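You operate a simulated robot arm through the tools that you are given. There is no shell and no other tool. Be economical: measure what you need, move in short steps, check, and stop when the job is done.

You run a simulated two-armed robot. Do the job below in one go: nothing can be reset, and whatever is moved stays where it is left.

JOB
Finish packing: press the grey lid home, stick down the loose label and both ends of the carton's tape.
Fine: the loose label lies on the teal lid; leave the labels and the tape strip in their trays.

The check looks at the end state, three seconds after you hand in, the way a careful person would. Anything else that was tipped, shoved, dropped, spilled or broken makes it a failure. A push-on lid holds only when it is set on centred and level and pressed home; a screw cap is set on level and turned clockwise until tight.

ROBOT AND FRAMES
Two 7-joint arms with two-finger parallel grippers on one trunk, hanging from a carriage that runs on a rail from [-96.2, 4.8] to [121.5, -6] (x, y) and turns from -324 to 364 degrees about z. Base frame: it is fixed where the carriage stands at the start and does not move with it; the origin is on the floor, on the carriage's upright axis, x ahead of it, y to its left, z up; the surface under the hand at the start is at about z = 88. Readings come in cm, degrees, newtons and seconds.
The left shoulder is at the start at [4, 16.1, 123.8], the right one opposite. With the tool pointing down near the work surface each hand reaches from about 26 to 76 cm from the robot's upright axis, wherever it stands, measured 20 degrees to its own side. Places, roughly: left carton flap [110, 20, 100]; right carton flap [100, 20, 100]. Payload 4.4 kg a hand.
The tool frame of a hand sits at the grasp point between the pads (the TCP): z along the fingers, y along the line on which they close. The tips reach 2.3 cm beyond it. The gripper opens to 9.4 cm. The fingers are 3.8 cm wide and 1 cm thick; the gripper's body (5.4 by 9.6 cm) begins 3.9 cm behind the TCP.
Orientation is that of the tool frame in the base frame, as a unit quaternion [x, y, z, w]. With the fingers straight down and closing along the base's y, the tool's x points along the base's -x, its y along +y and its z along -z.

CONTROLS
- The arms move only by the tool send_rows. It takes "left_series", "right_series" or both (then of equal length, played together; a hand with none holds still); each is a list of rows, each a list of 7 numbers: the shift along the tool's x, y, z in mm, then the turn, a rotation vector about the tool's x, y, z in degrees, then the finger opening in mm, from 0 to 94. In form: [[tx, ty, tz, rx, ry, rz, hand], ...]. A call has 1 to 8 rows; each row shifts and turns the commanded pose from where the row before left it, along the tool's axes as they then stand. Rows are played at 5 a second. More than 5 cm and 8.6 degrees between two rows, or a gripper value outside its range, and nothing of the call is played. Where a pose cannot be reached the arm comes as near as it can. A force on the tool above 40 N (or 10 N above the force at the start of the call, whichever is more), or a blocked arm, ends the call early, and 0.2 s more pass. Each finger travels about 4.5 cm/s and halts on what it meets, pressing with about 23 N; the grip force reading is that of the motor and also rises with nothing between the fingers. The clock runs only during rows and for 0.2 s after the last one: add rows that do not move to give the fingers time. The reply holds the time, the measured pose of the TCP, the force on the tool along the base axes, the opening and the grip force, in the units named above and with some noise, with the torque about the TCP (base axes, N m) and any sound that the robot's microphone picked up, and new pictures: "show" is both (left out), scene, wrist or none (wrist: the cameras of the hands that moved).
- Cameras (640 x 400 px; columns grow to the right, rows downward): "scene" is now at [24.01, 2.97, 153.7]; the picture's right is [0.34, -0.94, 0.00], its down [-0.62, -0.23, -0.75] and it looks along [0.70, 0.26, -0.66] (base axes); focal length 281 px, centre (320, 200). "left" rides on the left gripper at [8.6, -1.6, -7.4] in its tool frame; the picture's right is [0.18, 0.98, 0.00], its down [-0.58, 0.11, -0.81] and it looks along [-0.79, 0.15, 0.59] (tool axes); focal length 243 px, centre (320, 200). "right" rides on the right gripper at [8.6, 1.6, -7.4] in its tool frame; the picture's right is [-0.18, 0.98, 0.00], its down [-0.58, -0.11, -0.81] and it looks along [-0.79, -0.15, 0.59] (tool axes); focal length 243 px, centre (320, 200). There is no depth. A picture from a camera that has moved, and an enlarged one, comes with that camera's place and axes in the base frame and with its lens.
- slide_trunk(by): slides the trunk up (or, below 0, down) by that many cm; the arms and the scene camera ride with it, the base frame stays. It gives what a move gives, with no picture.
- base_move(legs): drives the robot by 1 to 6 legs, each [ahead, left, turn to the left] in cm, cm and degrees, along the robot's own axes; the way and the turn of a leg run together, so that a leg with both is an arc; at most 150 cm and 180 degrees a leg. The arms and the cameras ride along, it lands a little off, and it stops where it bumps. It keeps to its track: a leg is cut to what the track allows. It gives what a move gives, and a new picture of the scene camera.
- head_to(pan, tilt): turns the head with the scene camera to pan (to the left, within 86 degrees either way) and tilt (down, from -29 to 69), counted from straight ahead of the robot. It gives what a move gives, and a new picture of the scene camera.
- close_up(camera, box): a new picture of the part [left, top, right, bottom] of that camera's present view, enlarged. The clock stands still meanwhile.
- job_done(): hands the job in; it is judged then, once.

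Work in short steps. Places have to be worked out from the pictures, the camera data and where the tool is seen: move nearer, look again, correct. Check each grasp and each placing, and mend what went wrong. You have 120 turns and 260 pictures in all, those below and enlarged ones among them. Open the grippers and draw the arms clear of the work before you hand the job in, unless the task says otherwise; then end with one line.

The tools are called after "Call:" as name(argument=value, ...) on one line, values as JSON. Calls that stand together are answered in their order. send_rows: Moves the arms, as the interface text tells. Its arguments: {"type":"object","properties":{"left_series":{"type":"array","items":{"type":"array","items":{"type":"number"}}},"right_series":{"type":"array","items":{"type":"array","items":{"type":"number"}}},"show":{"type":"string","enum":["both","scene","wrist","none"]}},"required":[]} The other tools are called the same way: slide_trunk (by) slides the trunk up or down; base_move (legs) drives the base; head_to (pan, tilt) turns the head that bears the scene camera; close_up (camera, box) takes an enlarged picture of a part of a camera's view; job_done () hands the job in.

At the start:

```text
t: 0.0
left_position: [44.57, 35.65, 123.12]
left_ee_rot: [0.0, 1.0, 0.0, -0.001]
left_force: [-0.1, -0.3, -0.1]
left_wrist_torque: [-0.02, -0.02, 0.03]
left_opening: 9.4
left_finger_force: 0.1
right_position: [62.47, -11.14, 128.06]
right_ee_rot: [0.0, 1.0, 0.0, 0.0]
right_force: [0.2, -0.2, 0.3]
right_wrist_torque: [0.01, 0.01, 0.01]
right_opening: 9.42
right_finger_force: 0.0
trunk travel left (down, up): [-37.5, 39.5]
robot x, y, heading: [0.13, 0.35, -0.0]
head pan, tilt: [20.0, 41.6]
```

scene: 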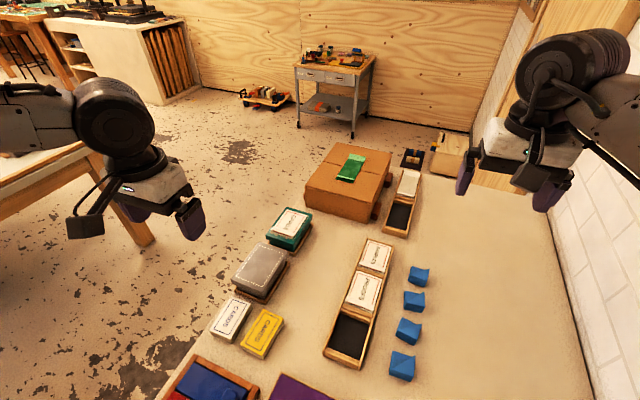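
right: 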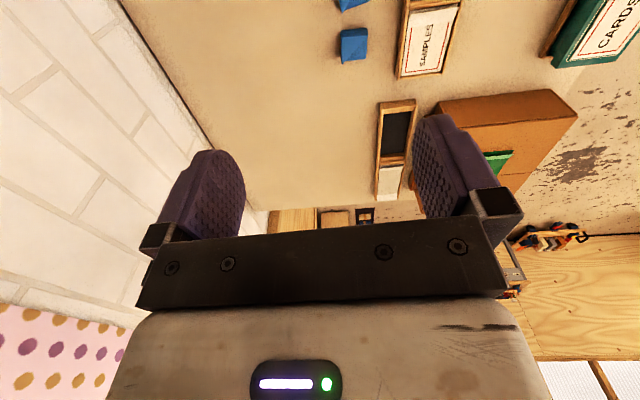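
left: 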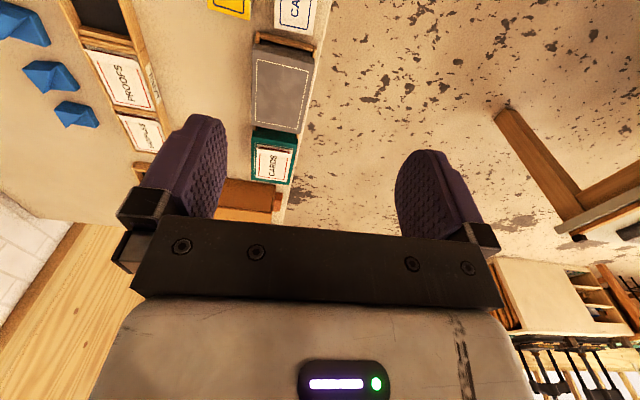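

I see the teal box with a label, the grey box, and the carton with green tape. I'll enlarge these parts before planning.

Call:
close_up(camera="scene", box=[220, 190, 340, 310])

Call:
close_up(camera="scene", box=[290, 130, 450, 240])

Call:
close_up(camera="left", box=[200, 0, 340, 220])

```text
3.33 times, centred on (280, 250) of scene
camera zoom: at [24.01, 2.97, 153.7], right [0.34, -0.94, 0.0], down [-0.62, -0.23, -0.75], along [0.7, 0.26, -0.66], focal length 938 px, centre (453, 33)
```

zoom: 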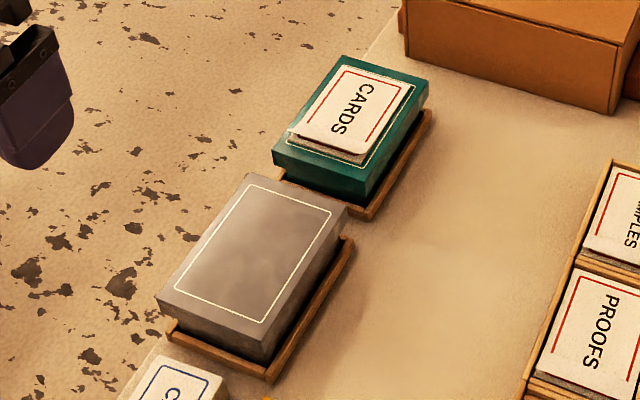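

```text
3.64 times, centred on (370, 185) of scene
camera zoom: at [24.01, 2.97, 153.7], right [0.34, -0.94, 0.0], down [-0.62, -0.23, -0.75], along [0.7, 0.26, -0.66], focal length 1023 px, centre (138, 254)
```

zoom: 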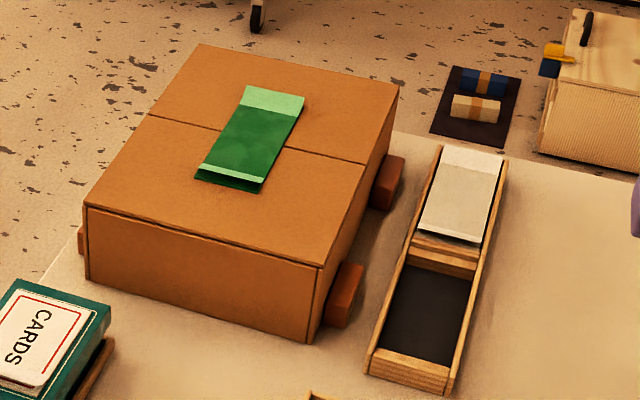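

```text
1.82 times, centred on (270, 110) of left
camera zoom: at [35.97, 34.03, 130.57], right [-0.18, 0.98, 0.0], down [0.58, 0.11, 0.81], along [0.79, 0.15, -0.59], focal length 441 px, centre (411, 364)
```

zoom: 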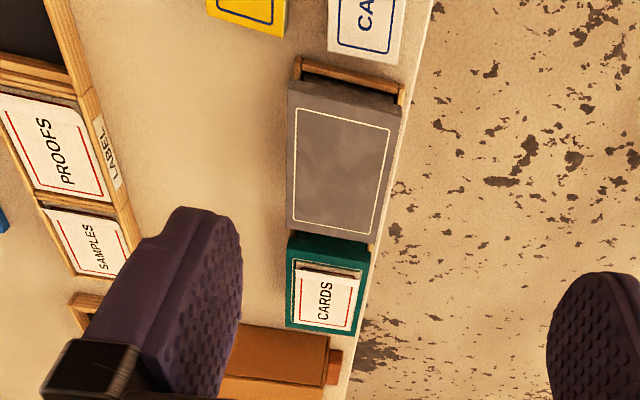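

The near end of the teal label is lifted, the tape has both ends up, and the grey lid sits above its base. I'll bring the left hand lower for a view of the grey box.

Call:
send_rows(left_series=[[10, 0, 40, 0, 0, 0, 94], [10, 0, 45, 0, 0, 0, 94], [10, 0, 45, 0, 0, 0, 94], [0, 0, 30, 0, 0, 0, 94], [0, 0, 0, 0, 0, 0, 94]], show="both")

```text
t: 1.2
left_position: [41.8, 35.62, 107.21]
left_ee_rot: [0.0, 1.0, 0.0, 0.0]
left_force: [0.2, 0.4, -0.7]
left_wrist_torque: [0.0, 0.02, 0.01]
left_opening: 9.4
left_finger_force: 0.1
right_position: [62.53, -11.19, 128.07]
right_ee_rot: [-0.001, 1.0, 0.0, 0.0]
right_force: [0.9, -0.6, -0.2]
right_wrist_torque: [0.02, -0.05, -0.01]
right_opening: 9.4
right_finger_force: 0.0
trunk travel left (down, up): [-37.5, 39.5]
robot x, y, heading: [0.28, 0.36, 0.0]
head pan, tilt: [20.0, 41.6]
camera scene: at [24.0, 2.97, 153.7], right [0.34, -0.94, 0.0], down [-0.62, -0.23, -0.75], along [0.7, 0.26, -0.66], focal length 281 px, centre (320, 200)
camera left: at [33.18, 34.03, 114.56], right [-0.18, 0.98, 0.0], down [0.58, 0.11, 0.81], along [0.79, 0.15, -0.59], focal length 243 px, centre (320, 200)
```

scene: 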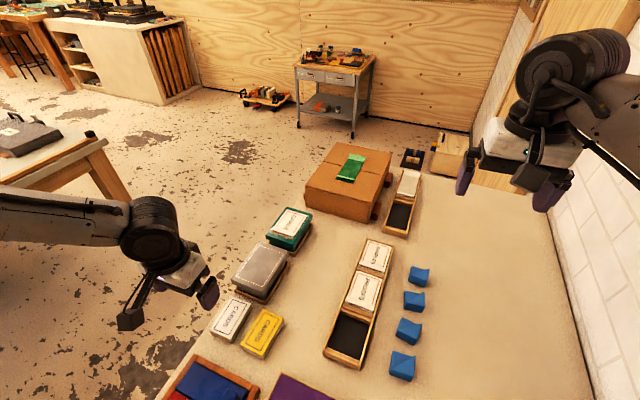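
left: 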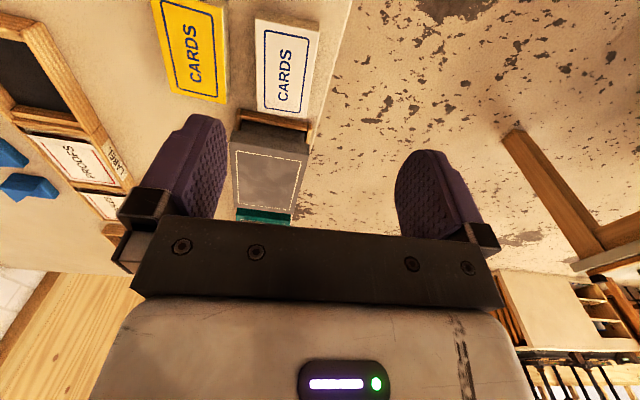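

The grey box is visible between the fingers; I'll enlarge it.

Call:
close_up(camera="left", box=[200, 90, 340, 230])

Call:
close_up(camera="scene", box=[225, 235, 295, 310])

```text
2.86 times, centred on (270, 160) of left
camera zoom: at [33.18, 34.03, 114.56], right [-0.18, 0.98, 0.0], down [0.58, 0.11, 0.81], along [0.79, 0.15, -0.59], focal length 693 px, centre (463, 314)
```

zoom: 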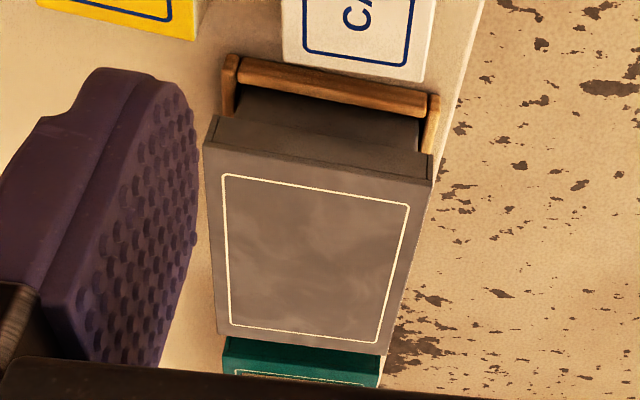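

```text
5.33 times, centred on (260, 272) of scene
camera zoom: at [24.0, 2.97, 153.7], right [0.34, -0.94, 0.0], down [-0.62, -0.23, -0.75], along [0.7, 0.26, -0.66], focal length 1500 px, centre (640, -187)
```

zoom: 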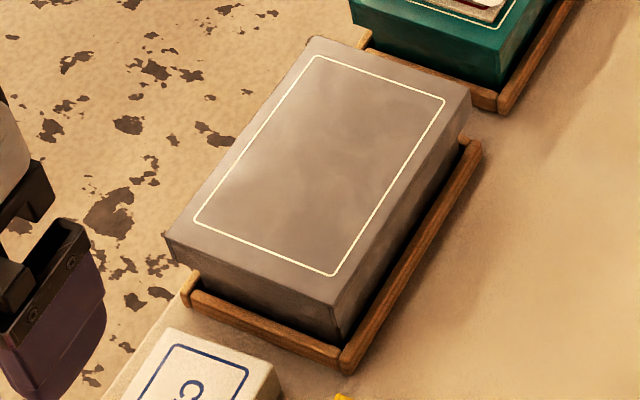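

Triangulating gives the grey lid top at x 52.2–64.9, y 27.4–36.4, z≈94.1, level and about centred. I'll close the fingers, move over its centre (58.6, 32) and stop about 2 cm above it.

Call:
send_rows(left_series=[[-42, -9, 0, 0, 0, 0, 50], [-42, -9, 0, 0, 0, 0, 0], [-42, -9, 0, 0, 0, 0, 0], [-42, -9, 0, 0, 0, 0, 0], [0, 0, 45, 0, 0, 0, 0], [0, 0, 43, 0, 0, 0, 0], [0, 0, 0, 0, 0, 0, 0]], show="both")

Call:
close_up(camera="scene", box=[220, 190, 340, 310])

```text
t: 2.8
left_position: [58.32, 32.19, 98.35]
left_ee_rot: [0.001, 1.0, 0.0, 0.0]
left_force: [-0.1, 0.0, -0.5]
left_wrist_torque: [-0.01, 0.0, 0.01]
left_opening: 0.0
left_finger_force: 22.9
right_position: [62.6, -11.08, 127.96]
right_ee_rot: [0.0, 1.0, 0.001, 0.0]
right_force: [0.6, 0.2, 0.5]
right_wrist_torque: [0.0, 0.01, 0.0]
right_opening: 9.42
right_finger_force: 0.1
trunk travel left (down, up): [-37.5, 39.5]
robot x, y, heading: [-0.2, -0.03, 0.2]
head pan, tilt: [20.0, 41.6]
camera scene: at [23.99, 2.99, 153.69], right [0.34, -0.94, 0.0], down [-0.62, -0.23, -0.75], along [0.7, 0.26, -0.66], focal length 281 px, centre (320, 200)
camera left: at [49.8, 30.51, 105.75], right [-0.18, 0.98, 0.0], down [0.58, 0.11, 0.81], along [0.79, 0.15, -0.59], focal length 243 px, centre (320, 200)
```

scene: 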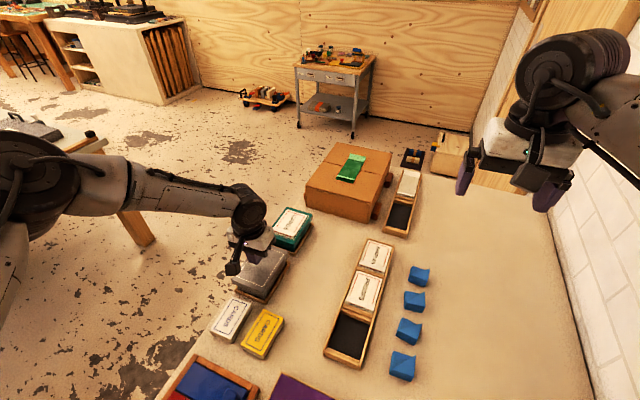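
left: 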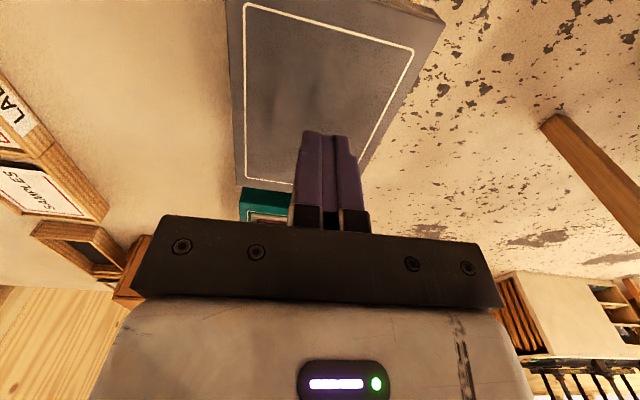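

```text
3.33 times, centred on (280, 250) of scene
camera zoom: at [23.99, 2.99, 153.69], right [0.34, -0.94, 0.0], down [-0.62, -0.23, -0.75], along [0.7, 0.26, -0.66], focal length 938 px, centre (453, 33)
```

zoom: 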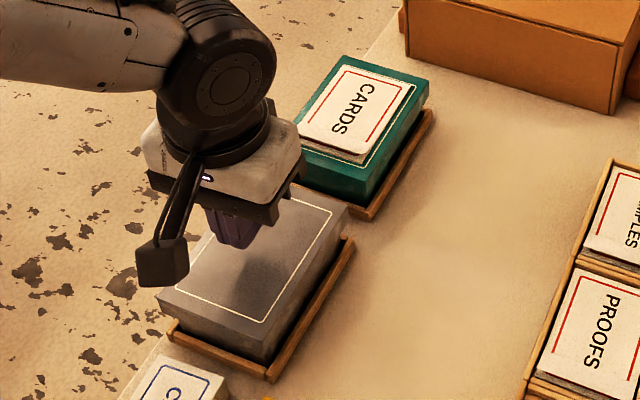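

Fingers are above the lid's centre. I'll lower to contact and press gently.

Call:
send_rows(left_series=[[-2, 0, 12, 0, 0, 0, 0], [0, 0, 6, 0, 0, 0, 0], [0, 0, 4, 0, 0, 0, 0], [0, 0, 4, 0, 0, 0, 0], [0, 0, 3, 0, 0, 0, 0], [0, 0, 3, 0, 0, 0, 0]], show="none")

```text
t: 4.2
left_position: [57.06, 32.65, 96.49]
left_ee_rot: [0.0, 1.0, 0.001, -0.001]
left_force: [-0.4, 0.5, 0.1]
left_wrist_torque: [0.01, 0.02, 0.02]
left_opening: 0.0
left_finger_force: 23.3
left hand out of reach, approached as far as the arm can: row 1, 2, 3, 5
right_position: [62.6, -11.13, 128.01]
right_ee_rot: [-0.001, 1.0, 0.0, -0.001]
right_force: [-0.3, -0.8, 0.9]
right_wrist_torque: [-0.01, 0.01, -0.01]
right_opening: 9.38
right_finger_force: 0.1
trunk travel left (down, up): [-37.5, 39.5]
robot x, y, heading: [-0.12, -0.14, -0.2]
head pan, tilt: [20.0, 41.6]
```

The reach ran out at z≈96.5 without contact. I'll raise the hand and drive the base ahead 20 cm, so both the boxes and the carton come closer.

Call:
send_rows(left_series=[[0, 0, -40, 0, 0, 0, 0], [40, 0, -40, 0, 0, 0, 0], [40, 0, -30, 0, 0, 0, 0], [40, 0, 0, 0, 0, 0, 0], [40, 0, 0, 0, 0, 0, 0], [0, 0, 0, 0, 0, 0, 0]], show="none")

Call:
base_move(legs=[[20, 0, 0]])

```text
refused: row 2 steps farther than a row can; nothing moved
```

```text
t: 5.8
left_position: [76.49, 31.64, 96.45]
left_ee_rot: [0.001, 1.0, 0.0, 0.0]
left_force: [-1.1, -0.9, -0.2]
left_wrist_torque: [-0.01, 0.06, 0.04]
left_opening: 0.0
left_finger_force: 23.0
right_position: [81.88, -12.17, 128.09]
right_ee_rot: [0.001, 1.0, 0.0, 0.0]
right_force: [0.8, 0.2, 0.0]
right_wrist_torque: [-0.01, -0.01, 0.0]
right_opening: 9.4
right_finger_force: 0.1
trunk travel left (down, up): [-37.5, 39.5]
robot x, y, heading: [19.22, -0.91, -0.0]
head pan, tilt: [20.0, 41.6]
camera scene: at [43.33, 1.99, 153.71], right [0.34, -0.94, 0.0], down [-0.62, -0.23, -0.75], along [0.7, 0.26, -0.66], focal length 281 px, centre (320, 200)
```

scene: 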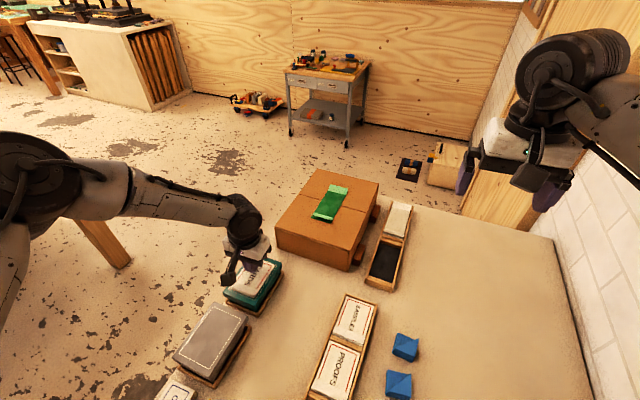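

The raise was refused, so the hand travelled low over the lids. I must check that nothing was disturbed.

Call:
close_up(camera="scene", box=[160, 230, 300, 400])

Call:
send_rows(left_series=[[0, 0, -40, 0, 0, 0, 0], [0, 0, -40, 0, 0, 0, 0], [40, 0, -20, 0, 0, 0, 0], [48, 0, 0, 0, 0, 0, 0], [48, 0, 0, 0, 0, 0, 0], [0, 0, 0, 0, 0, 0, 0]], show="both")

Call:
close_up(camera="scene", box=[160, 230, 300, 400])

```text
2.35 times, centred on (230, 315) of scene
camera zoom: at [43.33, 1.99, 153.71], right [0.34, -0.94, 0.0], down [-0.62, -0.23, -0.75], along [0.7, 0.26, -0.66], focal length 662 px, centre (532, -71)
```

zoom: 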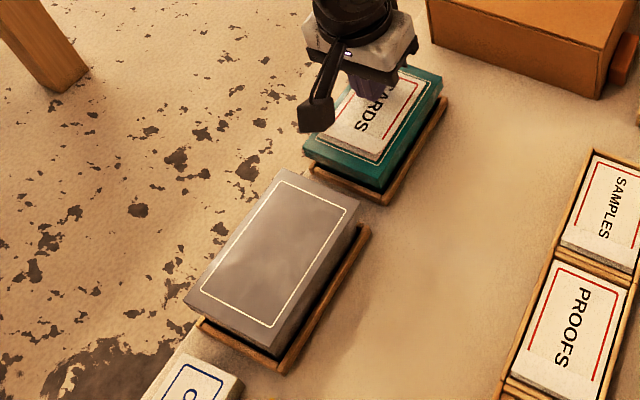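

```text
t: 7.2
left_position: [62.57, 31.68, 106.35]
left_ee_rot: [0.001, 1.0, 0.0, 0.001]
left_force: [-0.1, 0.7, 0.8]
left_wrist_torque: [-0.02, 0.01, -0.02]
left_opening: 0.0
left_finger_force: 23.2
right_position: [81.81, -12.15, 127.99]
right_ee_rot: [0.002, 1.0, 0.0, 0.0]
right_force: [0.2, 0.0, 0.0]
right_wrist_torque: [-0.01, 0.01, 0.03]
right_opening: 9.42
right_finger_force: 0.0
trunk travel left (down, up): [-37.5, 39.5]
robot x, y, heading: [19.55, -1.27, -0.2]
head pan, tilt: [20.0, 41.6]
camera scene: at [43.32, 1.98, 153.71], right [0.34, -0.94, 0.0], down [-0.62, -0.23, -0.75], along [0.7, 0.25, -0.66], focal length 281 px, centre (320, 200)
camera left: at [53.98, 30.08, 113.85], right [-0.18, 0.98, 0.0], down [0.58, 0.11, 0.81], along [0.79, 0.15, -0.59], focal length 243 px, centre (320, 200)
```

scene: 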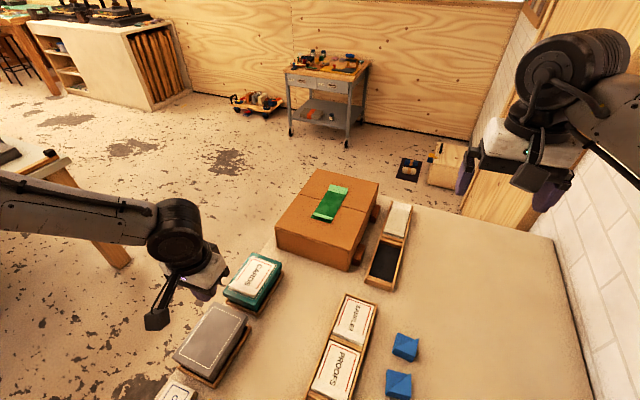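
left: 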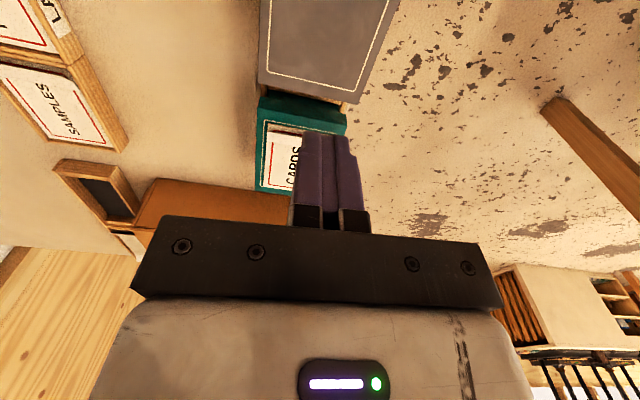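

```text
2.35 times, centred on (230, 315) of scene
camera zoom: at [43.32, 1.98, 153.71], right [0.34, -0.94, 0.0], down [-0.62, -0.23, -0.75], along [0.7, 0.25, -0.66], focal length 662 px, centre (532, -71)
```

zoom: 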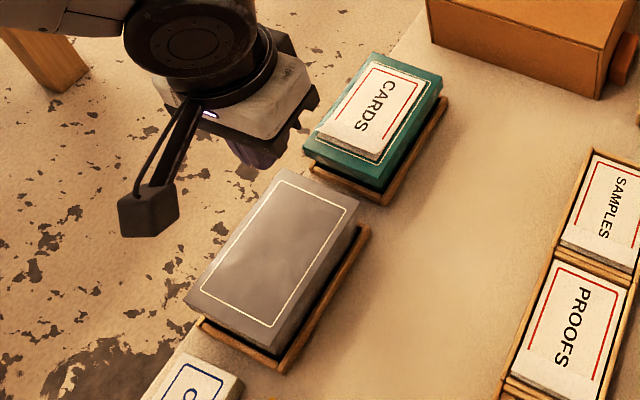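

The grey lid hasn't shifted (centre ≈ 58.9, 31.9 within error). Moving over it again and lowering to just above.

Call:
send_rows(left_series=[[37, 2, 0, 0, 0, 0, 0], [0, 0, 45, 0, 0, 0, 0], [0, 0, 40, 0, 0, 0, 0], [0, 0, 0, 0, 0, 0, 0]], show="none")

Call:
close_up(camera="scene", box=[160, 230, 300, 400])

Call:
send_rows(left_series=[[0, 0, 6, 0, 0, 0, 0], [0, 0, 5, 0, 0, 0, 0], [0, 0, 4, 0, 0, 0, 0], [0, 0, 3, 0, 0, 0, 0], [0, 0, 3, 0, 0, 0, 0], [0, 0, 0, 0, 0, 0, 0]], show="none")

```text
t: 8.2
left_position: [59.08, 31.91, 97.81]
left_ee_rot: [0.0, 1.0, 0.001, 0.0]
left_force: [-0.2, 0.0, 0.5]
left_wrist_torque: [0.01, 0.0, -0.02]
left_opening: 0.0
left_finger_force: 23.3
right_position: [81.77, -12.12, 128.02]
right_ee_rot: [0.001, 1.0, 0.0, 0.0]
right_force: [-0.6, 0.4, -0.1]
right_wrist_torque: [0.02, -0.02, -0.01]
right_opening: 9.42
right_finger_force: 0.1
trunk travel left (down, up): [-37.5, 39.5]
robot x, y, heading: [19.62, -1.37, 0.1]
head pan, tilt: [20.0, 41.6]
```

```text
2.35 times, centred on (230, 315) of scene
camera zoom: at [43.3, 1.99, 153.7], right [0.34, -0.94, 0.0], down [-0.62, -0.23, -0.75], along [0.7, 0.26, -0.66], focal length 662 px, centre (532, -71)
```

zoom: 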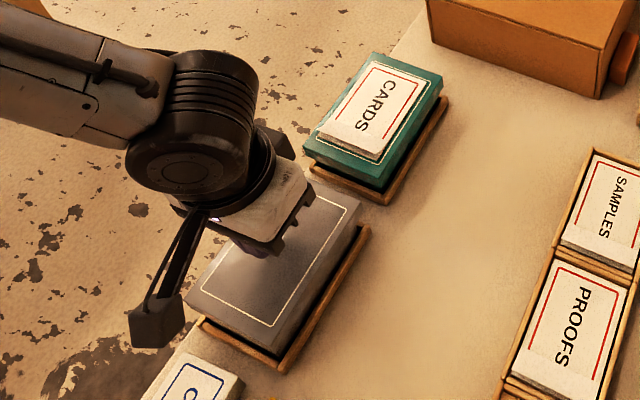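

```text
t: 9.6
left_position: [59.01, 31.96, 95.88]
left_ee_rot: [0.0, 1.0, 0.0, 0.0]
left_force: [0.3, -0.6, 0.0]
left_wrist_torque: [0.0, 0.0, 0.02]
left_opening: 0.0
left_finger_force: 23.1
right_position: [81.82, -12.16, 127.92]
right_ee_rot: [0.001, 1.0, 0.0, 0.0]
right_force: [-0.6, 0.4, -0.1]
right_wrist_torque: [0.01, 0.01, -0.02]
right_opening: 9.42
right_finger_force: 0.1
trunk travel left (down, up): [-37.5, 39.5]
robot x, y, heading: [19.15, -0.87, 0.2]
head pan, tilt: [20.0, 41.6]
```

Tips at ≈93.6, still no contact; continue slowly.

Call:
send_rows(left_series=[[0, 0, 3, 0, 0, 0, 0], [0, 0, 3, 0, 0, 0, 0], [0, 0, 2, 0, 0, 0, 0], [0, 0, 2, 0, 0, 0, 0], [0, 0, 2, 0, 0, 0, 0], [0, 0, 0, 0, 0, 0, 0]], show="none")

```text
t: 10.2
left_position: [59.05, 31.96, 95.67]
left_ee_rot: [0.0, 1.0, -0.001, 0.001]
left_force: [-7.7, 3.5, 21.9]
left_wrist_torque: [0.06, 0.37, 0.03]
left_opening: 0.0
left_finger_force: 23.1
right_position: [81.74, -12.02, 128.2]
right_ee_rot: [0.0, 1.0, 0.0, 0.001]
right_force: [-0.4, -0.2, 0.5]
right_wrist_torque: [-0.01, 0.0, 0.01]
right_opening: 9.41
right_finger_force: 0.2
trunk travel left (down, up): [-37.5, 39.5]
robot x, y, heading: [19.05, -0.76, -0.0]
head pan, tilt: [20.0, 41.6]
stopped in row 3 (left hand): the force on the tool passed its limit at 47 N (the readings are from after the stop); the commanded pose is now the measured one
```

Contact at tip z≈93.4, the force peaked at 47 N. I'll keep pressing in 1 mm steps and watch for sinking or a click.

Call:
send_rows(left_series=[[0, 0, 1, 0, 0, 0, 0], [0, 0, 1, 0, 0, 0, 0], [0, 0, 1, 0, 0, 0, 0], [0, 0, 1, 0, 0, 0, 0], [0, 0, 1, 0, 0, 0, 0]], show="scene")

Call:
close_up(camera="scene", box=[160, 230, 300, 400])

```text
t: 10.7
left_position: [59.13, 31.87, 95.59]
left_ee_rot: [0.002, 1.0, -0.002, 0.003]
left_force: [-6.8, 5.2, 21.8]
left_wrist_torque: [0.11, 0.36, 0.02]
left_opening: 0.02
left_finger_force: 23.2
right_position: [81.76, -11.92, 128.03]
right_ee_rot: [0.0, 1.0, 0.001, 0.001]
right_force: [0.2, -0.1, 0.9]
right_wrist_torque: [-0.02, -0.01, -0.02]
right_opening: 9.38
right_finger_force: 0.0
trunk travel left (down, up): [-37.5, 39.5]
robot x, y, heading: [18.97, -0.83, -0.1]
head pan, tilt: [20.0, 41.6]
stopped in row 2 (left hand): the force on the tool passed its limit at 43 N (the readings are from after the stop); the commanded pose is now the measured one
camera scene: at [43.23, 2.15, 153.69], right [0.34, -0.94, 0.0], down [-0.62, -0.23, -0.75], along [0.7, 0.26, -0.66], focal length 281 px, centre (320, 200)
```

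scene: 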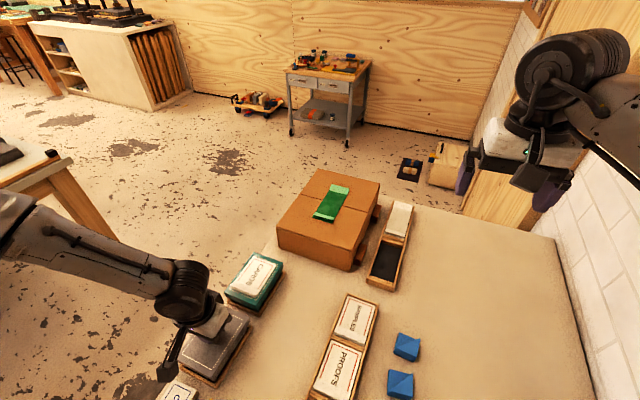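

```text
2.35 times, centred on (230, 315) of scene
camera zoom: at [43.23, 2.15, 153.69], right [0.34, -0.94, 0.0], down [-0.62, -0.23, -0.75], along [0.7, 0.26, -0.66], focal length 662 px, centre (532, -71)
```

zoom: 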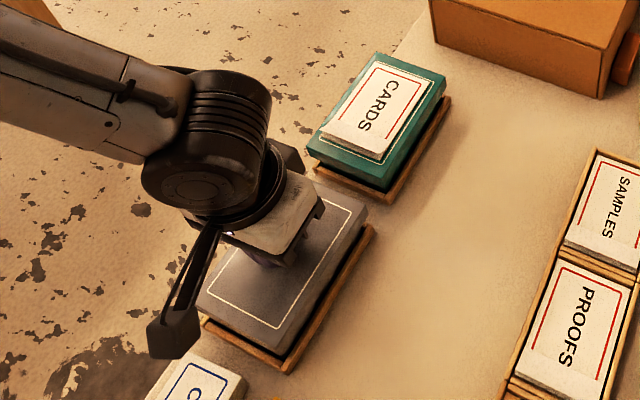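

The lid seems to have moved down. I'll lift, back off, and look from the earlier viewpoint.

Call:
send_rows(left_series=[[0, 0, -30, 0, 0, 0, 0], [0, 0, -40, 0, 0, 0, 0], [45, 0, -20, 0, 0, 0, 0], [45, 10, 0, 0, 0, 0, 0], [45, 10, 0, 0, 0, 0, 0], [30, 10, -20, 0, 0, 0, 0], [0, 0, 0, 0, 0, 0, 0]], show="none")

Call:
close_up(camera="left", box=[200, 80, 340, 220])

Call:
close_up(camera="scene", box=[160, 230, 300, 400])

```text
t: 12.3
left_position: [47.02, 37.24, 105.7]
left_ee_rot: [0.001, 1.0, -0.002, 0.001]
left_force: [0.1, 1.3, -0.1]
left_wrist_torque: [0.0, -0.01, 0.0]
left_opening: 0.01
left_finger_force: 23.3
left hand out of reach, approached as far as the arm can: row 5, 6
right_position: [81.67, -12.1, 128.08]
right_ee_rot: [-0.001, 1.0, 0.0, 0.0]
right_force: [0.5, 0.3, 0.4]
right_wrist_torque: [-0.01, -0.05, -0.05]
right_opening: 9.41
right_finger_force: 0.1
trunk travel left (down, up): [-37.5, 39.5]
robot x, y, heading: [19.2, -0.89, -0.0]
head pan, tilt: [20.0, 41.6]
```

```text
2.86 times, centred on (270, 150) of left
camera zoom: at [38.4, 35.78, 113.12], right [-0.18, 0.98, -0.01], down [0.58, 0.11, 0.81], along [0.79, 0.14, -0.59], focal length 693 px, centre (463, 343)
```

zoom: 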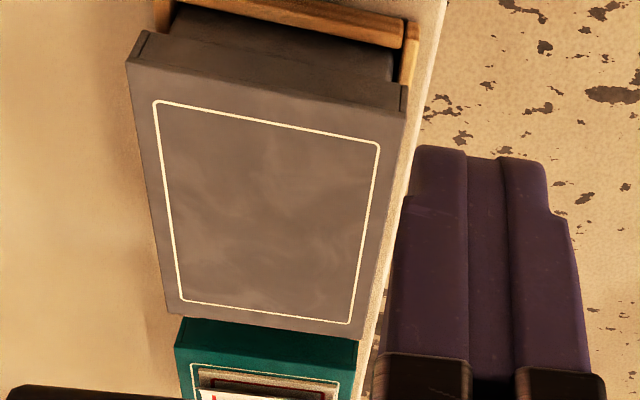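

```text
2.35 times, centred on (230, 315) of scene
camera zoom: at [43.27, 2.0, 153.7], right [0.34, -0.94, 0.0], down [-0.62, -0.23, -0.75], along [0.7, 0.26, -0.66], focal length 662 px, centre (532, -71)
```

zoom: 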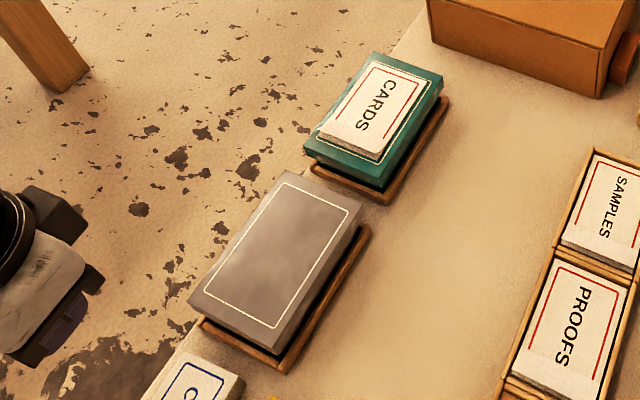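

The grey lid is near-centred and level. To judge if it is home, I'll compare its height with the teal lid, so next I'll view the teal label from nearer.

Call:
send_rows(left_series=[[-48, -10, 0, 0, 0, 0, 0], [-45, -20, 0, 0, 0, 0, 0], [-10, -30, 0, 0, 0, 0, 0], [0, 0, 30, 0, 0, 0, 0], [0, 0, 0, 0, 0, 0, 0]], show="wrist")

Call:
close_up(camera="left", box=[230, 60, 370, 200])

Call:
close_up(camera="scene", box=[210, 240, 290, 320])

```text
t: 13.5
left_position: [57.52, 31.15, 103.13]
left_ee_rot: [0.001, 1.0, -0.002, 0.003]
left_force: [0.6, 0.6, 0.6]
left_wrist_torque: [0.02, -0.01, -0.02]
left_opening: 0.0
left_finger_force: 23.2
right_position: [81.75, -12.03, 128.03]
right_ee_rot: [0.001, 1.0, 0.001, -0.001]
right_force: [-0.6, -0.2, -0.6]
right_wrist_torque: [0.02, 0.02, -0.02]
right_opening: 9.37
right_finger_force: 0.1
trunk travel left (down, up): [-37.5, 39.5]
robot x, y, heading: [19.02, -0.87, 0.0]
head pan, tilt: [20.0, 41.6]
camera left: at [48.87, 29.71, 110.43], right [-0.18, 0.98, 0.0], down [0.58, 0.11, 0.81], along [0.8, 0.14, -0.59], focal length 243 px, centre (320, 200)
```

left: 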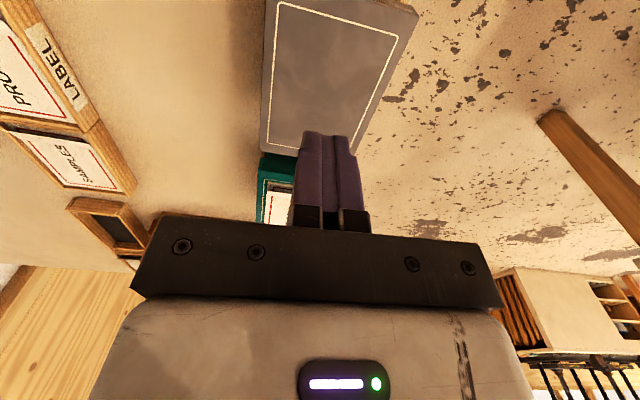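

```text
2.86 times, centred on (300, 130) of left
camera zoom: at [48.87, 29.71, 110.43], right [-0.18, 0.98, 0.0], down [0.58, 0.11, 0.81], along [0.8, 0.14, -0.59], focal length 693 px, centre (377, 400)
```

zoom: 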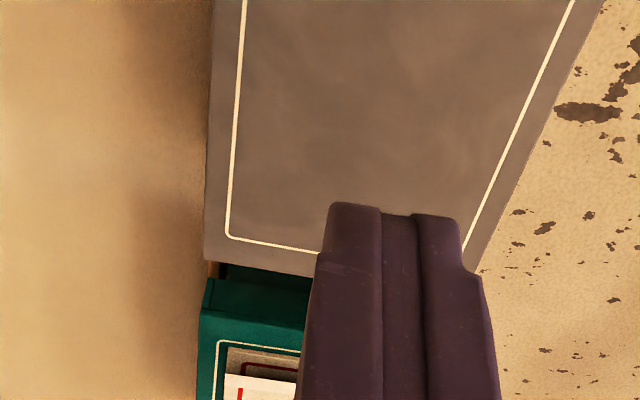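

```text
5.00 times, centred on (250, 280) of scene
camera zoom: at [43.25, 2.01, 153.7], right [0.34, -0.94, 0.0], down [-0.62, -0.23, -0.75], along [0.7, 0.26, -0.66], focal length 1406 px, centre (670, -200)
```

zoom: 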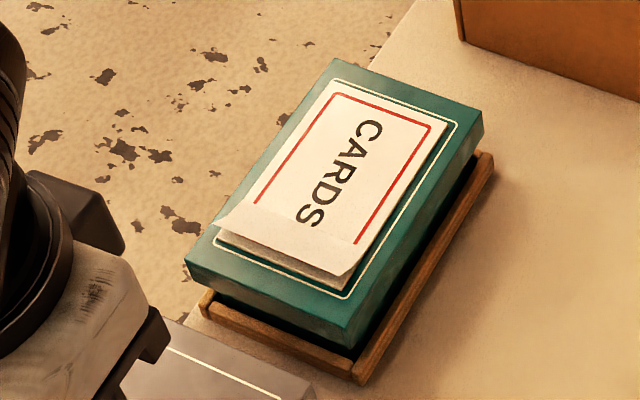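

The label's near end (x≈69–71) stands up a little. I'll go above it, at about (71.5, 31), and come down.

Call:
send_rows(left_series=[[-48, 0, 0, 0, 0, 0, 0], [-48, 0, 0, 0, 0, 0, 0], [-44, 0, 0, 0, 0, 0, 0], [0, 0, 30, 0, 0, 0, 0], [0, 0, 0, 0, 0, 0, 0]], show="none")

Call:
close_up(camera="scene", box=[210, 240, 290, 320])

```text
t: 14.7
left_position: [71.26, 31.36, 99.85]
left_ee_rot: [0.002, 1.0, -0.002, 0.002]
left_force: [-0.2, 0.1, -0.3]
left_wrist_torque: [0.05, 0.02, 0.0]
left_opening: 0.01
left_finger_force: 22.6
right_position: [81.85, -12.17, 128.06]
right_ee_rot: [0.001, 1.0, 0.0, -0.001]
right_force: [0.3, 0.5, -0.6]
right_wrist_torque: [-0.01, -0.02, 0.01]
right_opening: 9.41
right_finger_force: 0.0
trunk travel left (down, up): [-37.5, 39.5]
robot x, y, heading: [19.22, -0.86, 0.2]
head pan, tilt: [20.0, 41.6]
```

```text
5.00 times, centred on (250, 280) of scene
camera zoom: at [43.27, 2.02, 153.71], right [0.34, -0.94, 0.0], down [-0.62, -0.23, -0.75], along [0.7, 0.26, -0.66], focal length 1406 px, centre (670, -200)
```

zoom: 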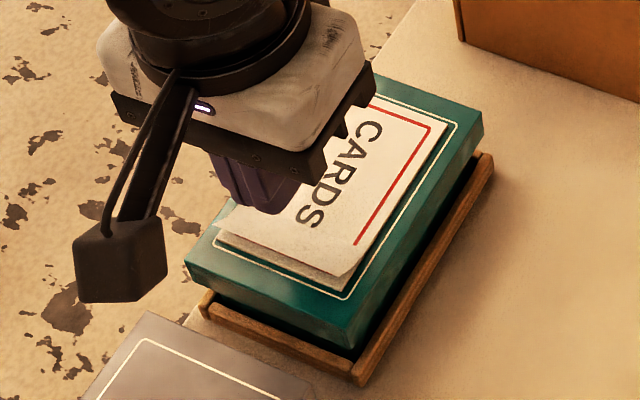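

Tip is ~3.5 cm above the label. Lower and press with small steps.

Call:
send_rows(left_series=[[0, 0, 18, 0, 0, 0, 0], [0, 0, 8, 0, 0, 0, 0], [0, 0, 5, 0, 0, 0, 0], [0, 0, 4, 0, 0, 0, 0], [0, 0, 3, 0, 0, 0, 0], [0, 0, 3, 0, 0, 0, 0], [0, 0, 2, 0, 0, 0, 0], [0, 0, 2, 0, 0, 0, 0]], show="none")

Call:
close_up(camera="scene", box=[210, 240, 290, 320])

```text
t: 16.5
left_position: [71.46, 31.21, 95.66]
left_ee_rot: [0.002, 1.0, -0.002, 0.003]
left_force: [-9.0, -2.9, 28.2]
left_wrist_torque: [-0.06, 0.26, -0.05]
left_opening: 0.01
left_finger_force: 22.9
right_position: [81.81, -12.03, 128.15]
right_ee_rot: [0.0, 1.0, 0.001, 0.0]
right_force: [0.5, -0.6, -0.3]
right_wrist_torque: [-0.01, -0.01, 0.0]
right_opening: 9.41
right_finger_force: 0.1
trunk travel left (down, up): [-37.5, 39.5]
robot x, y, heading: [19.02, -1.05, 0.2]
head pan, tilt: [20.0, 41.6]
```

```text
5.00 times, centred on (250, 280) of scene
camera zoom: at [43.25, 2.06, 153.76], right [0.34, -0.94, 0.0], down [-0.62, -0.23, -0.75], along [0.7, 0.26, -0.66], focal length 1406 px, centre (670, -200)
```

zoom: 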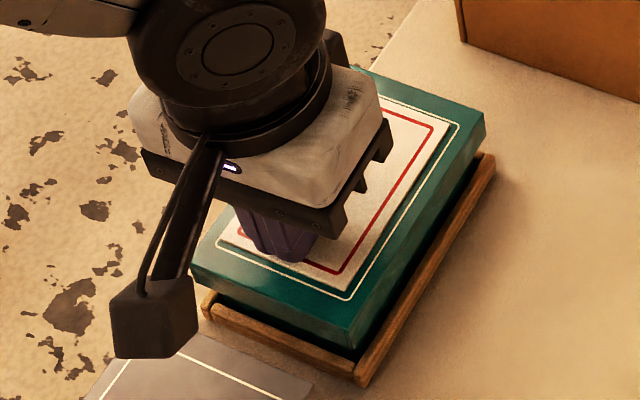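

The label end is flat, with tip z at 93.36 — the same height as the grey lid under pressure. I'll lift and check that it stays down.

Call:
send_rows(left_series=[[0, 0, -30, 0, 0, 0, 0], [0, 0, -40, 0, 0, 0, 0], [0, 40, 0, 0, 0, 0, 0], [0, 40, 0, 0, 0, 0, 0], [0, 0, 0, 0, 0, 0, 0]], show="none")

Call:
close_up(camera="scene", box=[210, 240, 290, 320])

Call:
close_up(camera="scene", box=[160, 300, 260, 400])

```text
t: 17.7
left_position: [71.39, 39.35, 102.32]
left_ee_rot: [0.001, 1.0, -0.003, 0.003]
left_force: [0.3, -0.4, 0.1]
left_wrist_torque: [-0.01, 0.02, 0.0]
left_opening: 0.0
left_finger_force: 23.3
right_position: [81.94, -12.09, 128.12]
right_ee_rot: [0.001, 1.0, 0.0, -0.001]
right_force: [0.2, -0.2, 0.3]
right_wrist_torque: [0.03, -0.01, 0.01]
right_opening: 9.4
right_finger_force: 0.1
trunk travel left (down, up): [-37.5, 39.5]
robot x, y, heading: [19.12, -0.96, -0.0]
head pan, tilt: [20.0, 41.6]
```

```text
5.00 times, centred on (250, 280) of scene
camera zoom: at [43.26, 2.0, 153.7], right [0.34, -0.94, 0.0], down [-0.62, -0.23, -0.75], along [0.7, 0.26, -0.66], focal length 1406 px, centre (670, -200)
```

zoom: 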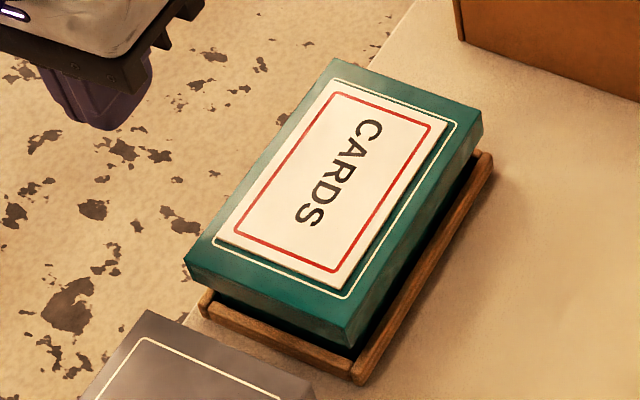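

```text
4.00 times, centred on (210, 350) of scene
camera zoom: at [43.26, 2.0, 153.7], right [0.34, -0.94, 0.0], down [-0.62, -0.23, -0.75], along [0.7, 0.26, -0.66], focal length 1125 px, centre (760, -400)
```

zoom: 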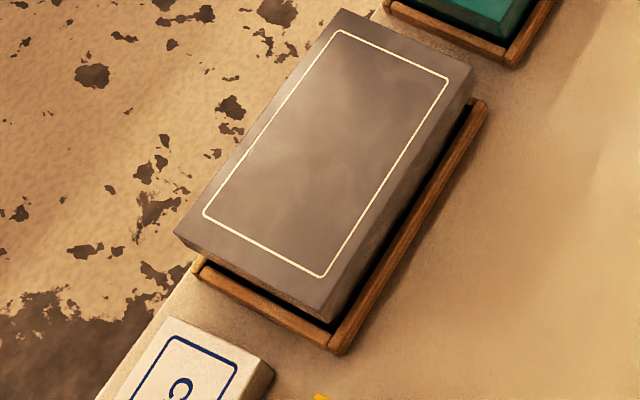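

The label is flat and stays down, and the before/after pictures show the grey lid dropped about 0.5 cm. I'll press the grey centre once more to confirm it is home.

Call:
send_rows(left_series=[[45, -25, 0, 0, 0, 0, 0], [45, -25, 0, 0, 0, 0, 0], [36, -24, 0, 0, 0, 0, 0], [0, 0, 35, 0, 0, 0, 0], [0, 0, 20, 0, 0, 0, 0], [0, 0, 6, 0, 0, 0, 0], [0, 0, 0, 0, 0, 0, 0]], show="none")

Call:
send_rows(left_series=[[0, 0, 2, 0, 0, 0, 0], [0, 0, 2, 0, 0, 0, 0], [0, 0, 2, 0, 0, 0, 0], [0, 0, 1, 0, 0, 0, 0], [0, 0, 1, 0, 0, 0, 0], [0, 0, 1, 0, 0, 0, 0]], show="none")

Call:
send_rows(left_series=[[0, 0, 1, 0, 0, 0, 0], [0, 0, 1, 0, 0, 0, 0], [0, 0, 1, 0, 0, 0, 0]], show="none")

```text
refused: row 1 steps farther than a row can; nothing moved
```

```text
t: 19.1
left_position: [71.34, 39.24, 101.44]
left_ee_rot: [0.001, 1.0, -0.002, 0.003]
left_force: [-0.6, -0.1, -1.2]
left_wrist_torque: [0.0, 0.01, 0.02]
left_opening: 0.0
left_finger_force: 23.2
right_position: [81.77, -12.13, 128.01]
right_ee_rot: [-0.001, 1.0, 0.001, 0.0]
right_force: [-0.2, 0.4, -0.8]
right_wrist_torque: [0.01, 0.03, 0.01]
right_opening: 9.38
right_finger_force: 0.1
trunk travel left (down, up): [-37.5, 39.5]
robot x, y, heading: [19.14, -0.6, 0.1]
head pan, tilt: [20.0, 41.6]
```

```text
t: 19.9
left_position: [71.28, 39.16, 101.37]
left_ee_rot: [0.001, 1.0, -0.002, 0.002]
left_force: [0.3, 0.3, 0.0]
left_wrist_torque: [0.01, 0.03, -0.04]
left_opening: 0.0
left_finger_force: 23.3
right_position: [81.82, -12.15, 128.09]
right_ee_rot: [0.001, 1.0, -0.001, 0.0]
right_force: [0.9, -1.4, -0.3]
right_wrist_torque: [-0.01, 0.0, -0.01]
right_opening: 9.4
right_finger_force: 0.1
trunk travel left (down, up): [-37.5, 39.5]
robot x, y, heading: [19.3, -0.71, -0.0]
head pan, tilt: [20.0, 41.6]
```

The step was too long (51 mm) and was refused; the hand only dropped 1 cm in free air. I'll redo it with shorter steps and not chain dependent calls.

Call:
send_rows(left_series=[[40, -18, -10, 0, 0, 0, 0], [40, -18, 0, 0, 0, 0, 0], [40, -18, 0, 0, 0, 0, 0], [4, -18, 0, 0, 0, 0, 0], [0, 0, 35, 0, 0, 0, 0], [0, 0, 20, 0, 0, 0, 0], [0, 0, 0, 0, 0, 0, 0]], show="none")

```text
t: 21.5
left_position: [58.87, 31.94, 96.83]
left_ee_rot: [0.001, 1.0, -0.002, 0.002]
left_force: [-0.3, 0.4, 0.1]
left_wrist_torque: [0.01, 0.0, 0.02]
left_opening: 0.0
left_finger_force: 23.1
right_position: [81.8, -12.07, 127.97]
right_ee_rot: [0.001, 1.0, 0.0, 0.0]
right_force: [-0.4, 0.7, 0.3]
right_wrist_torque: [-0.04, 0.03, -0.04]
right_opening: 9.41
right_finger_force: 0.1
trunk travel left (down, up): [-37.5, 39.5]
robot x, y, heading: [19.21, -1.04, 0.0]
head pan, tilt: [20.0, 41.6]
```

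Positioned over the centre at tip z≈94.5. Now I'll press in small steps.

Call:
send_rows(left_series=[[0, 0, 5, 0, 0, 0, 0], [0, 0, 4, 0, 0, 0, 0], [0, 0, 3, 0, 0, 0, 0], [0, 0, 2, 0, 0, 0, 0], [0, 0, 2, 0, 0, 0, 0], [0, 0, 1, 0, 0, 0, 0], [0, 0, 1, 0, 0, 0, 0], [0, 0, 1, 0, 0, 0, 0]], show="none")

```text
t: 22.6
left_position: [58.98, 32.01, 95.67]
left_ee_rot: [0.003, 1.0, -0.002, 0.004]
left_force: [-5.4, 1.8, 22.5]
left_wrist_torque: [0.08, 0.51, 0.01]
left_opening: 0.01
left_finger_force: 23.2
right_position: [81.75, -11.95, 128.02]
right_ee_rot: [0.0, 1.0, 0.001, 0.0]
right_force: [-0.3, -0.3, -0.3]
right_wrist_torque: [0.01, -0.01, -0.02]
right_opening: 9.39
right_finger_force: 0.0
trunk travel left (down, up): [-37.5, 39.5]
robot x, y, heading: [18.83, -0.87, 0.1]
head pan, tilt: [20.0, 41.6]
stopped in row 5 (left hand): the force on the tool passed its limit at 45 N (the readings are from after the stop); the commanded pose is now the measured one
```

The stop is rigid at the same height as teal. I'll lift clear and compare the right faces of both lids at high zoom.

Call:
send_rows(left_series=[[0, 0, -30, 0, 0, 0, 0], [0, 0, -40, 0, 0, 0, 0], [0, 0, -30, 0, 0, 0, 0], [0, 45, 0, 0, 0, 0, 0], [0, 45, 0, 0, 0, 0, 0], [0, 0, 0, 0, 0, 0, 0]], show="none")

Call:
close_up(camera="scene", box=[205, 325, 265, 395])

Call:
close_up(camera="scene", box=[235, 255, 295, 325])

Call:
close_up(camera="scene", box=[160, 230, 300, 400])

```text
t: 24.0
left_position: [59.06, 40.91, 105.3]
left_ee_rot: [0.002, 1.0, -0.002, 0.003]
left_force: [-0.5, -0.2, 0.5]
left_wrist_torque: [-0.03, -0.05, -0.05]
left_opening: 0.0
left_finger_force: 23.4
right_position: [81.68, -12.1, 128.07]
right_ee_rot: [0.001, 1.0, 0.001, -0.001]
right_force: [1.0, -0.1, -0.5]
right_wrist_torque: [0.02, -0.01, 0.01]
right_opening: 9.42
right_finger_force: 0.1
trunk travel left (down, up): [-37.5, 39.5]
robot x, y, heading: [18.97, -0.8, 0.1]
head pan, tilt: [20.0, 41.6]
```

```text
5.71 times, centred on (235, 360) of scene
camera zoom: at [43.25, 2.01, 153.7], right [0.34, -0.94, 0.0], down [-0.62, -0.23, -0.75], along [0.7, 0.26, -0.66], focal length 1607 px, centre (806, -714)
```

zoom: 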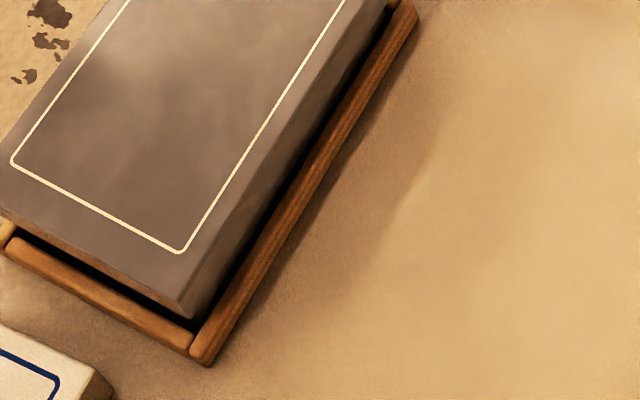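

```text
5.71 times, centred on (265, 290) of scene
camera zoom: at [43.25, 2.01, 153.7], right [0.34, -0.94, 0.0], down [-0.62, -0.23, -0.75], along [0.7, 0.26, -0.66], focal length 1607 px, centre (634, -314)
```

zoom: 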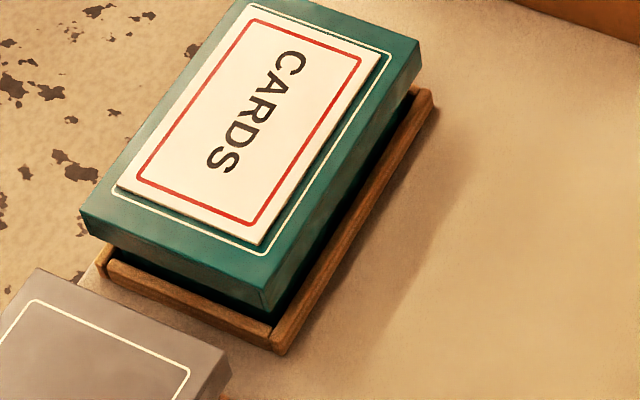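

```text
2.35 times, centred on (230, 315) of scene
camera zoom: at [43.25, 2.01, 153.7], right [0.34, -0.94, 0.0], down [-0.62, -0.23, -0.75], along [0.7, 0.26, -0.66], focal length 662 px, centre (532, -71)
```

zoom: 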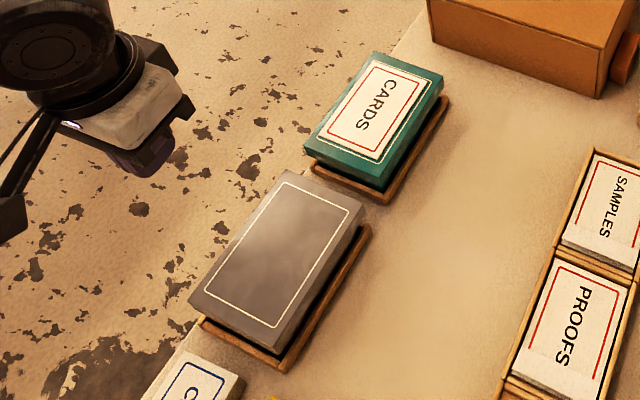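

The grey lid has sunk, but I want a surer view of the seam. I'll turn the right hand 90° so its camera looks toward +y at the boxes' right sides.

Call:
send_rows(right_series=[[0, 0, 0, 0, 0, -8.5, 94], [0, 0, 0, 0, 0, -8.5, 94], [0, 0, 0, 0, 0, -8.5, 94], [0, 0, 0, 0, 0, -8.5, 94], [0, 0, 0, 0, 0, -8.5, 94], [0, 0, 0, 0, 0, -8.5, 94], [0, 0, 0, 0, 0, -8.5, 94], [0, 0, 0, 0, 0, -8.5, 94]], show="none")

Call:
send_rows(right_series=[[0, 0, 0, 0, 0, -8.5, 94], [0, 0, 0, 0, 0, -8.5, 94], [0, 0, 0, 0, 0, -5, 94], [0, 0, 0, 0, 0, 0, 94]], show="none")

```text
t: 26.0
left_position: [57.25, 44.09, 105.84]
left_ee_rot: [-0.008, 1.0, 0.006, 0.002]
left_force: [0.4, 0.3, 0.4]
left_wrist_torque: [-0.04, 0.03, 0.0]
left_opening: 0.0
left_finger_force: 23.2
right_position: [72.82, -11.04, 124.28]
right_ee_rot: [-0.483, 0.876, 0.004, 0.008]
right_force: [-0.1, 0.1, 0.6]
right_wrist_torque: [0.03, 0.02, -0.01]
right_opening: 9.4
right_finger_force: 0.0
right hand out of reach, approached as far as the arm can: row 6, 7, 8
trunk travel left (down, up): [-37.5, 39.5]
robot x, y, heading: [18.95, -0.71, 1.1]
head pan, tilt: [20.0, 41.6]
stopped in row 8 (right hand): the arm was blocked; the commanded pose is now the measured one
```

```text
t: 27.2
left_position: [57.53, 43.26, 105.58]
left_ee_rot: [-0.007, 1.0, 0.004, 0.002]
left_force: [-0.1, -0.6, 0.7]
left_wrist_torque: [-0.01, 0.0, -0.02]
left_opening: 0.0
left_finger_force: 22.7
right_position: [62.37, -7.31, 123.25]
right_ee_rot: [-0.64, 0.768, 0.005, 0.005]
right_force: [-0.2, 0.9, -0.1]
right_wrist_torque: [-0.01, 0.03, -0.04]
right_opening: 9.42
right_finger_force: 0.1
right hand out of reach, approached as far as the arm can: row 1, 2, 3
trunk travel left (down, up): [-37.5, 39.5]
robot x, y, heading: [18.87, -1.02, 1.1]
head pan, tilt: [20.0, 41.6]
stopped in row 4 (right hand): the arm was blocked; the commanded pose is now the measured one
```

Yaw is about 80°, good enough. I'll move toward y≈14, lower, to view the grey box.

Call:
send_rows(right_series=[[-30, 10, 36, 0, 0, 0, 94], [-30, 10, 36, 0, 0, 0, 94], [-30, 10, 36, 0, 0, 0, 94], [-30, 10, 36, 0, 0, 0, 94], [-30, 10, 36, 0, 0, 0, 94], [-30, 10, 20, 0, 0, 0, 94], [0, 0, 0, 0, 0, 0, 94]], show="both")

```text
t: 28.8
left_position: [58.54, 41.44, 105.36]
left_ee_rot: [-0.005, 1.0, -0.003, 0.004]
left_force: [-0.1, -0.3, -0.3]
left_wrist_torque: [0.02, 0.02, -0.02]
left_opening: 0.0
left_finger_force: 22.9
right_position: [61.16, 9.41, 103.94]
right_ee_rot: [-0.634, 0.773, -0.003, 0.004]
right_force: [0.1, -0.5, 0.8]
right_wrist_torque: [0.0, -0.02, 0.0]
right_opening: 9.41
right_finger_force: 0.1
trunk travel left (down, up): [-37.5, 39.5]
robot x, y, heading: [18.8, -0.92, 0.8]
head pan, tilt: [20.0, 41.6]
camera scene: at [43.12, 2.28, 153.7], right [0.35, -0.94, 0.0], down [-0.62, -0.23, -0.75], along [0.7, 0.26, -0.66], focal length 281 px, centre (320, 200)
camera right: at [57.79, 1.25, 111.42], right [-0.93, 0.37, -0.01], down [0.21, 0.55, 0.81], along [0.31, 0.75, -0.59], focal length 243 px, centre (320, 200)
```

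scene: 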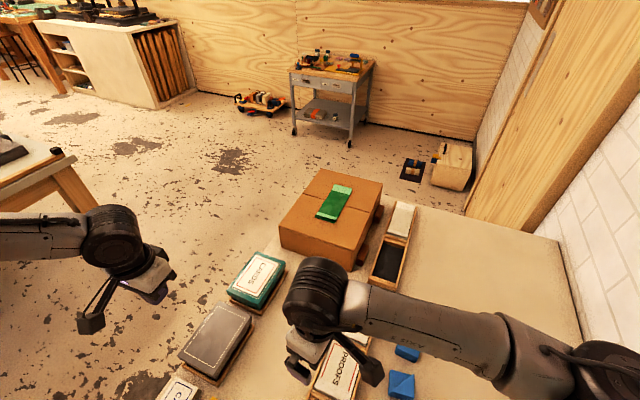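
right: 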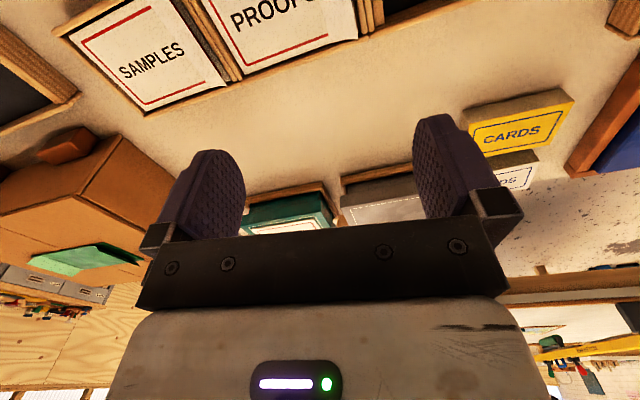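

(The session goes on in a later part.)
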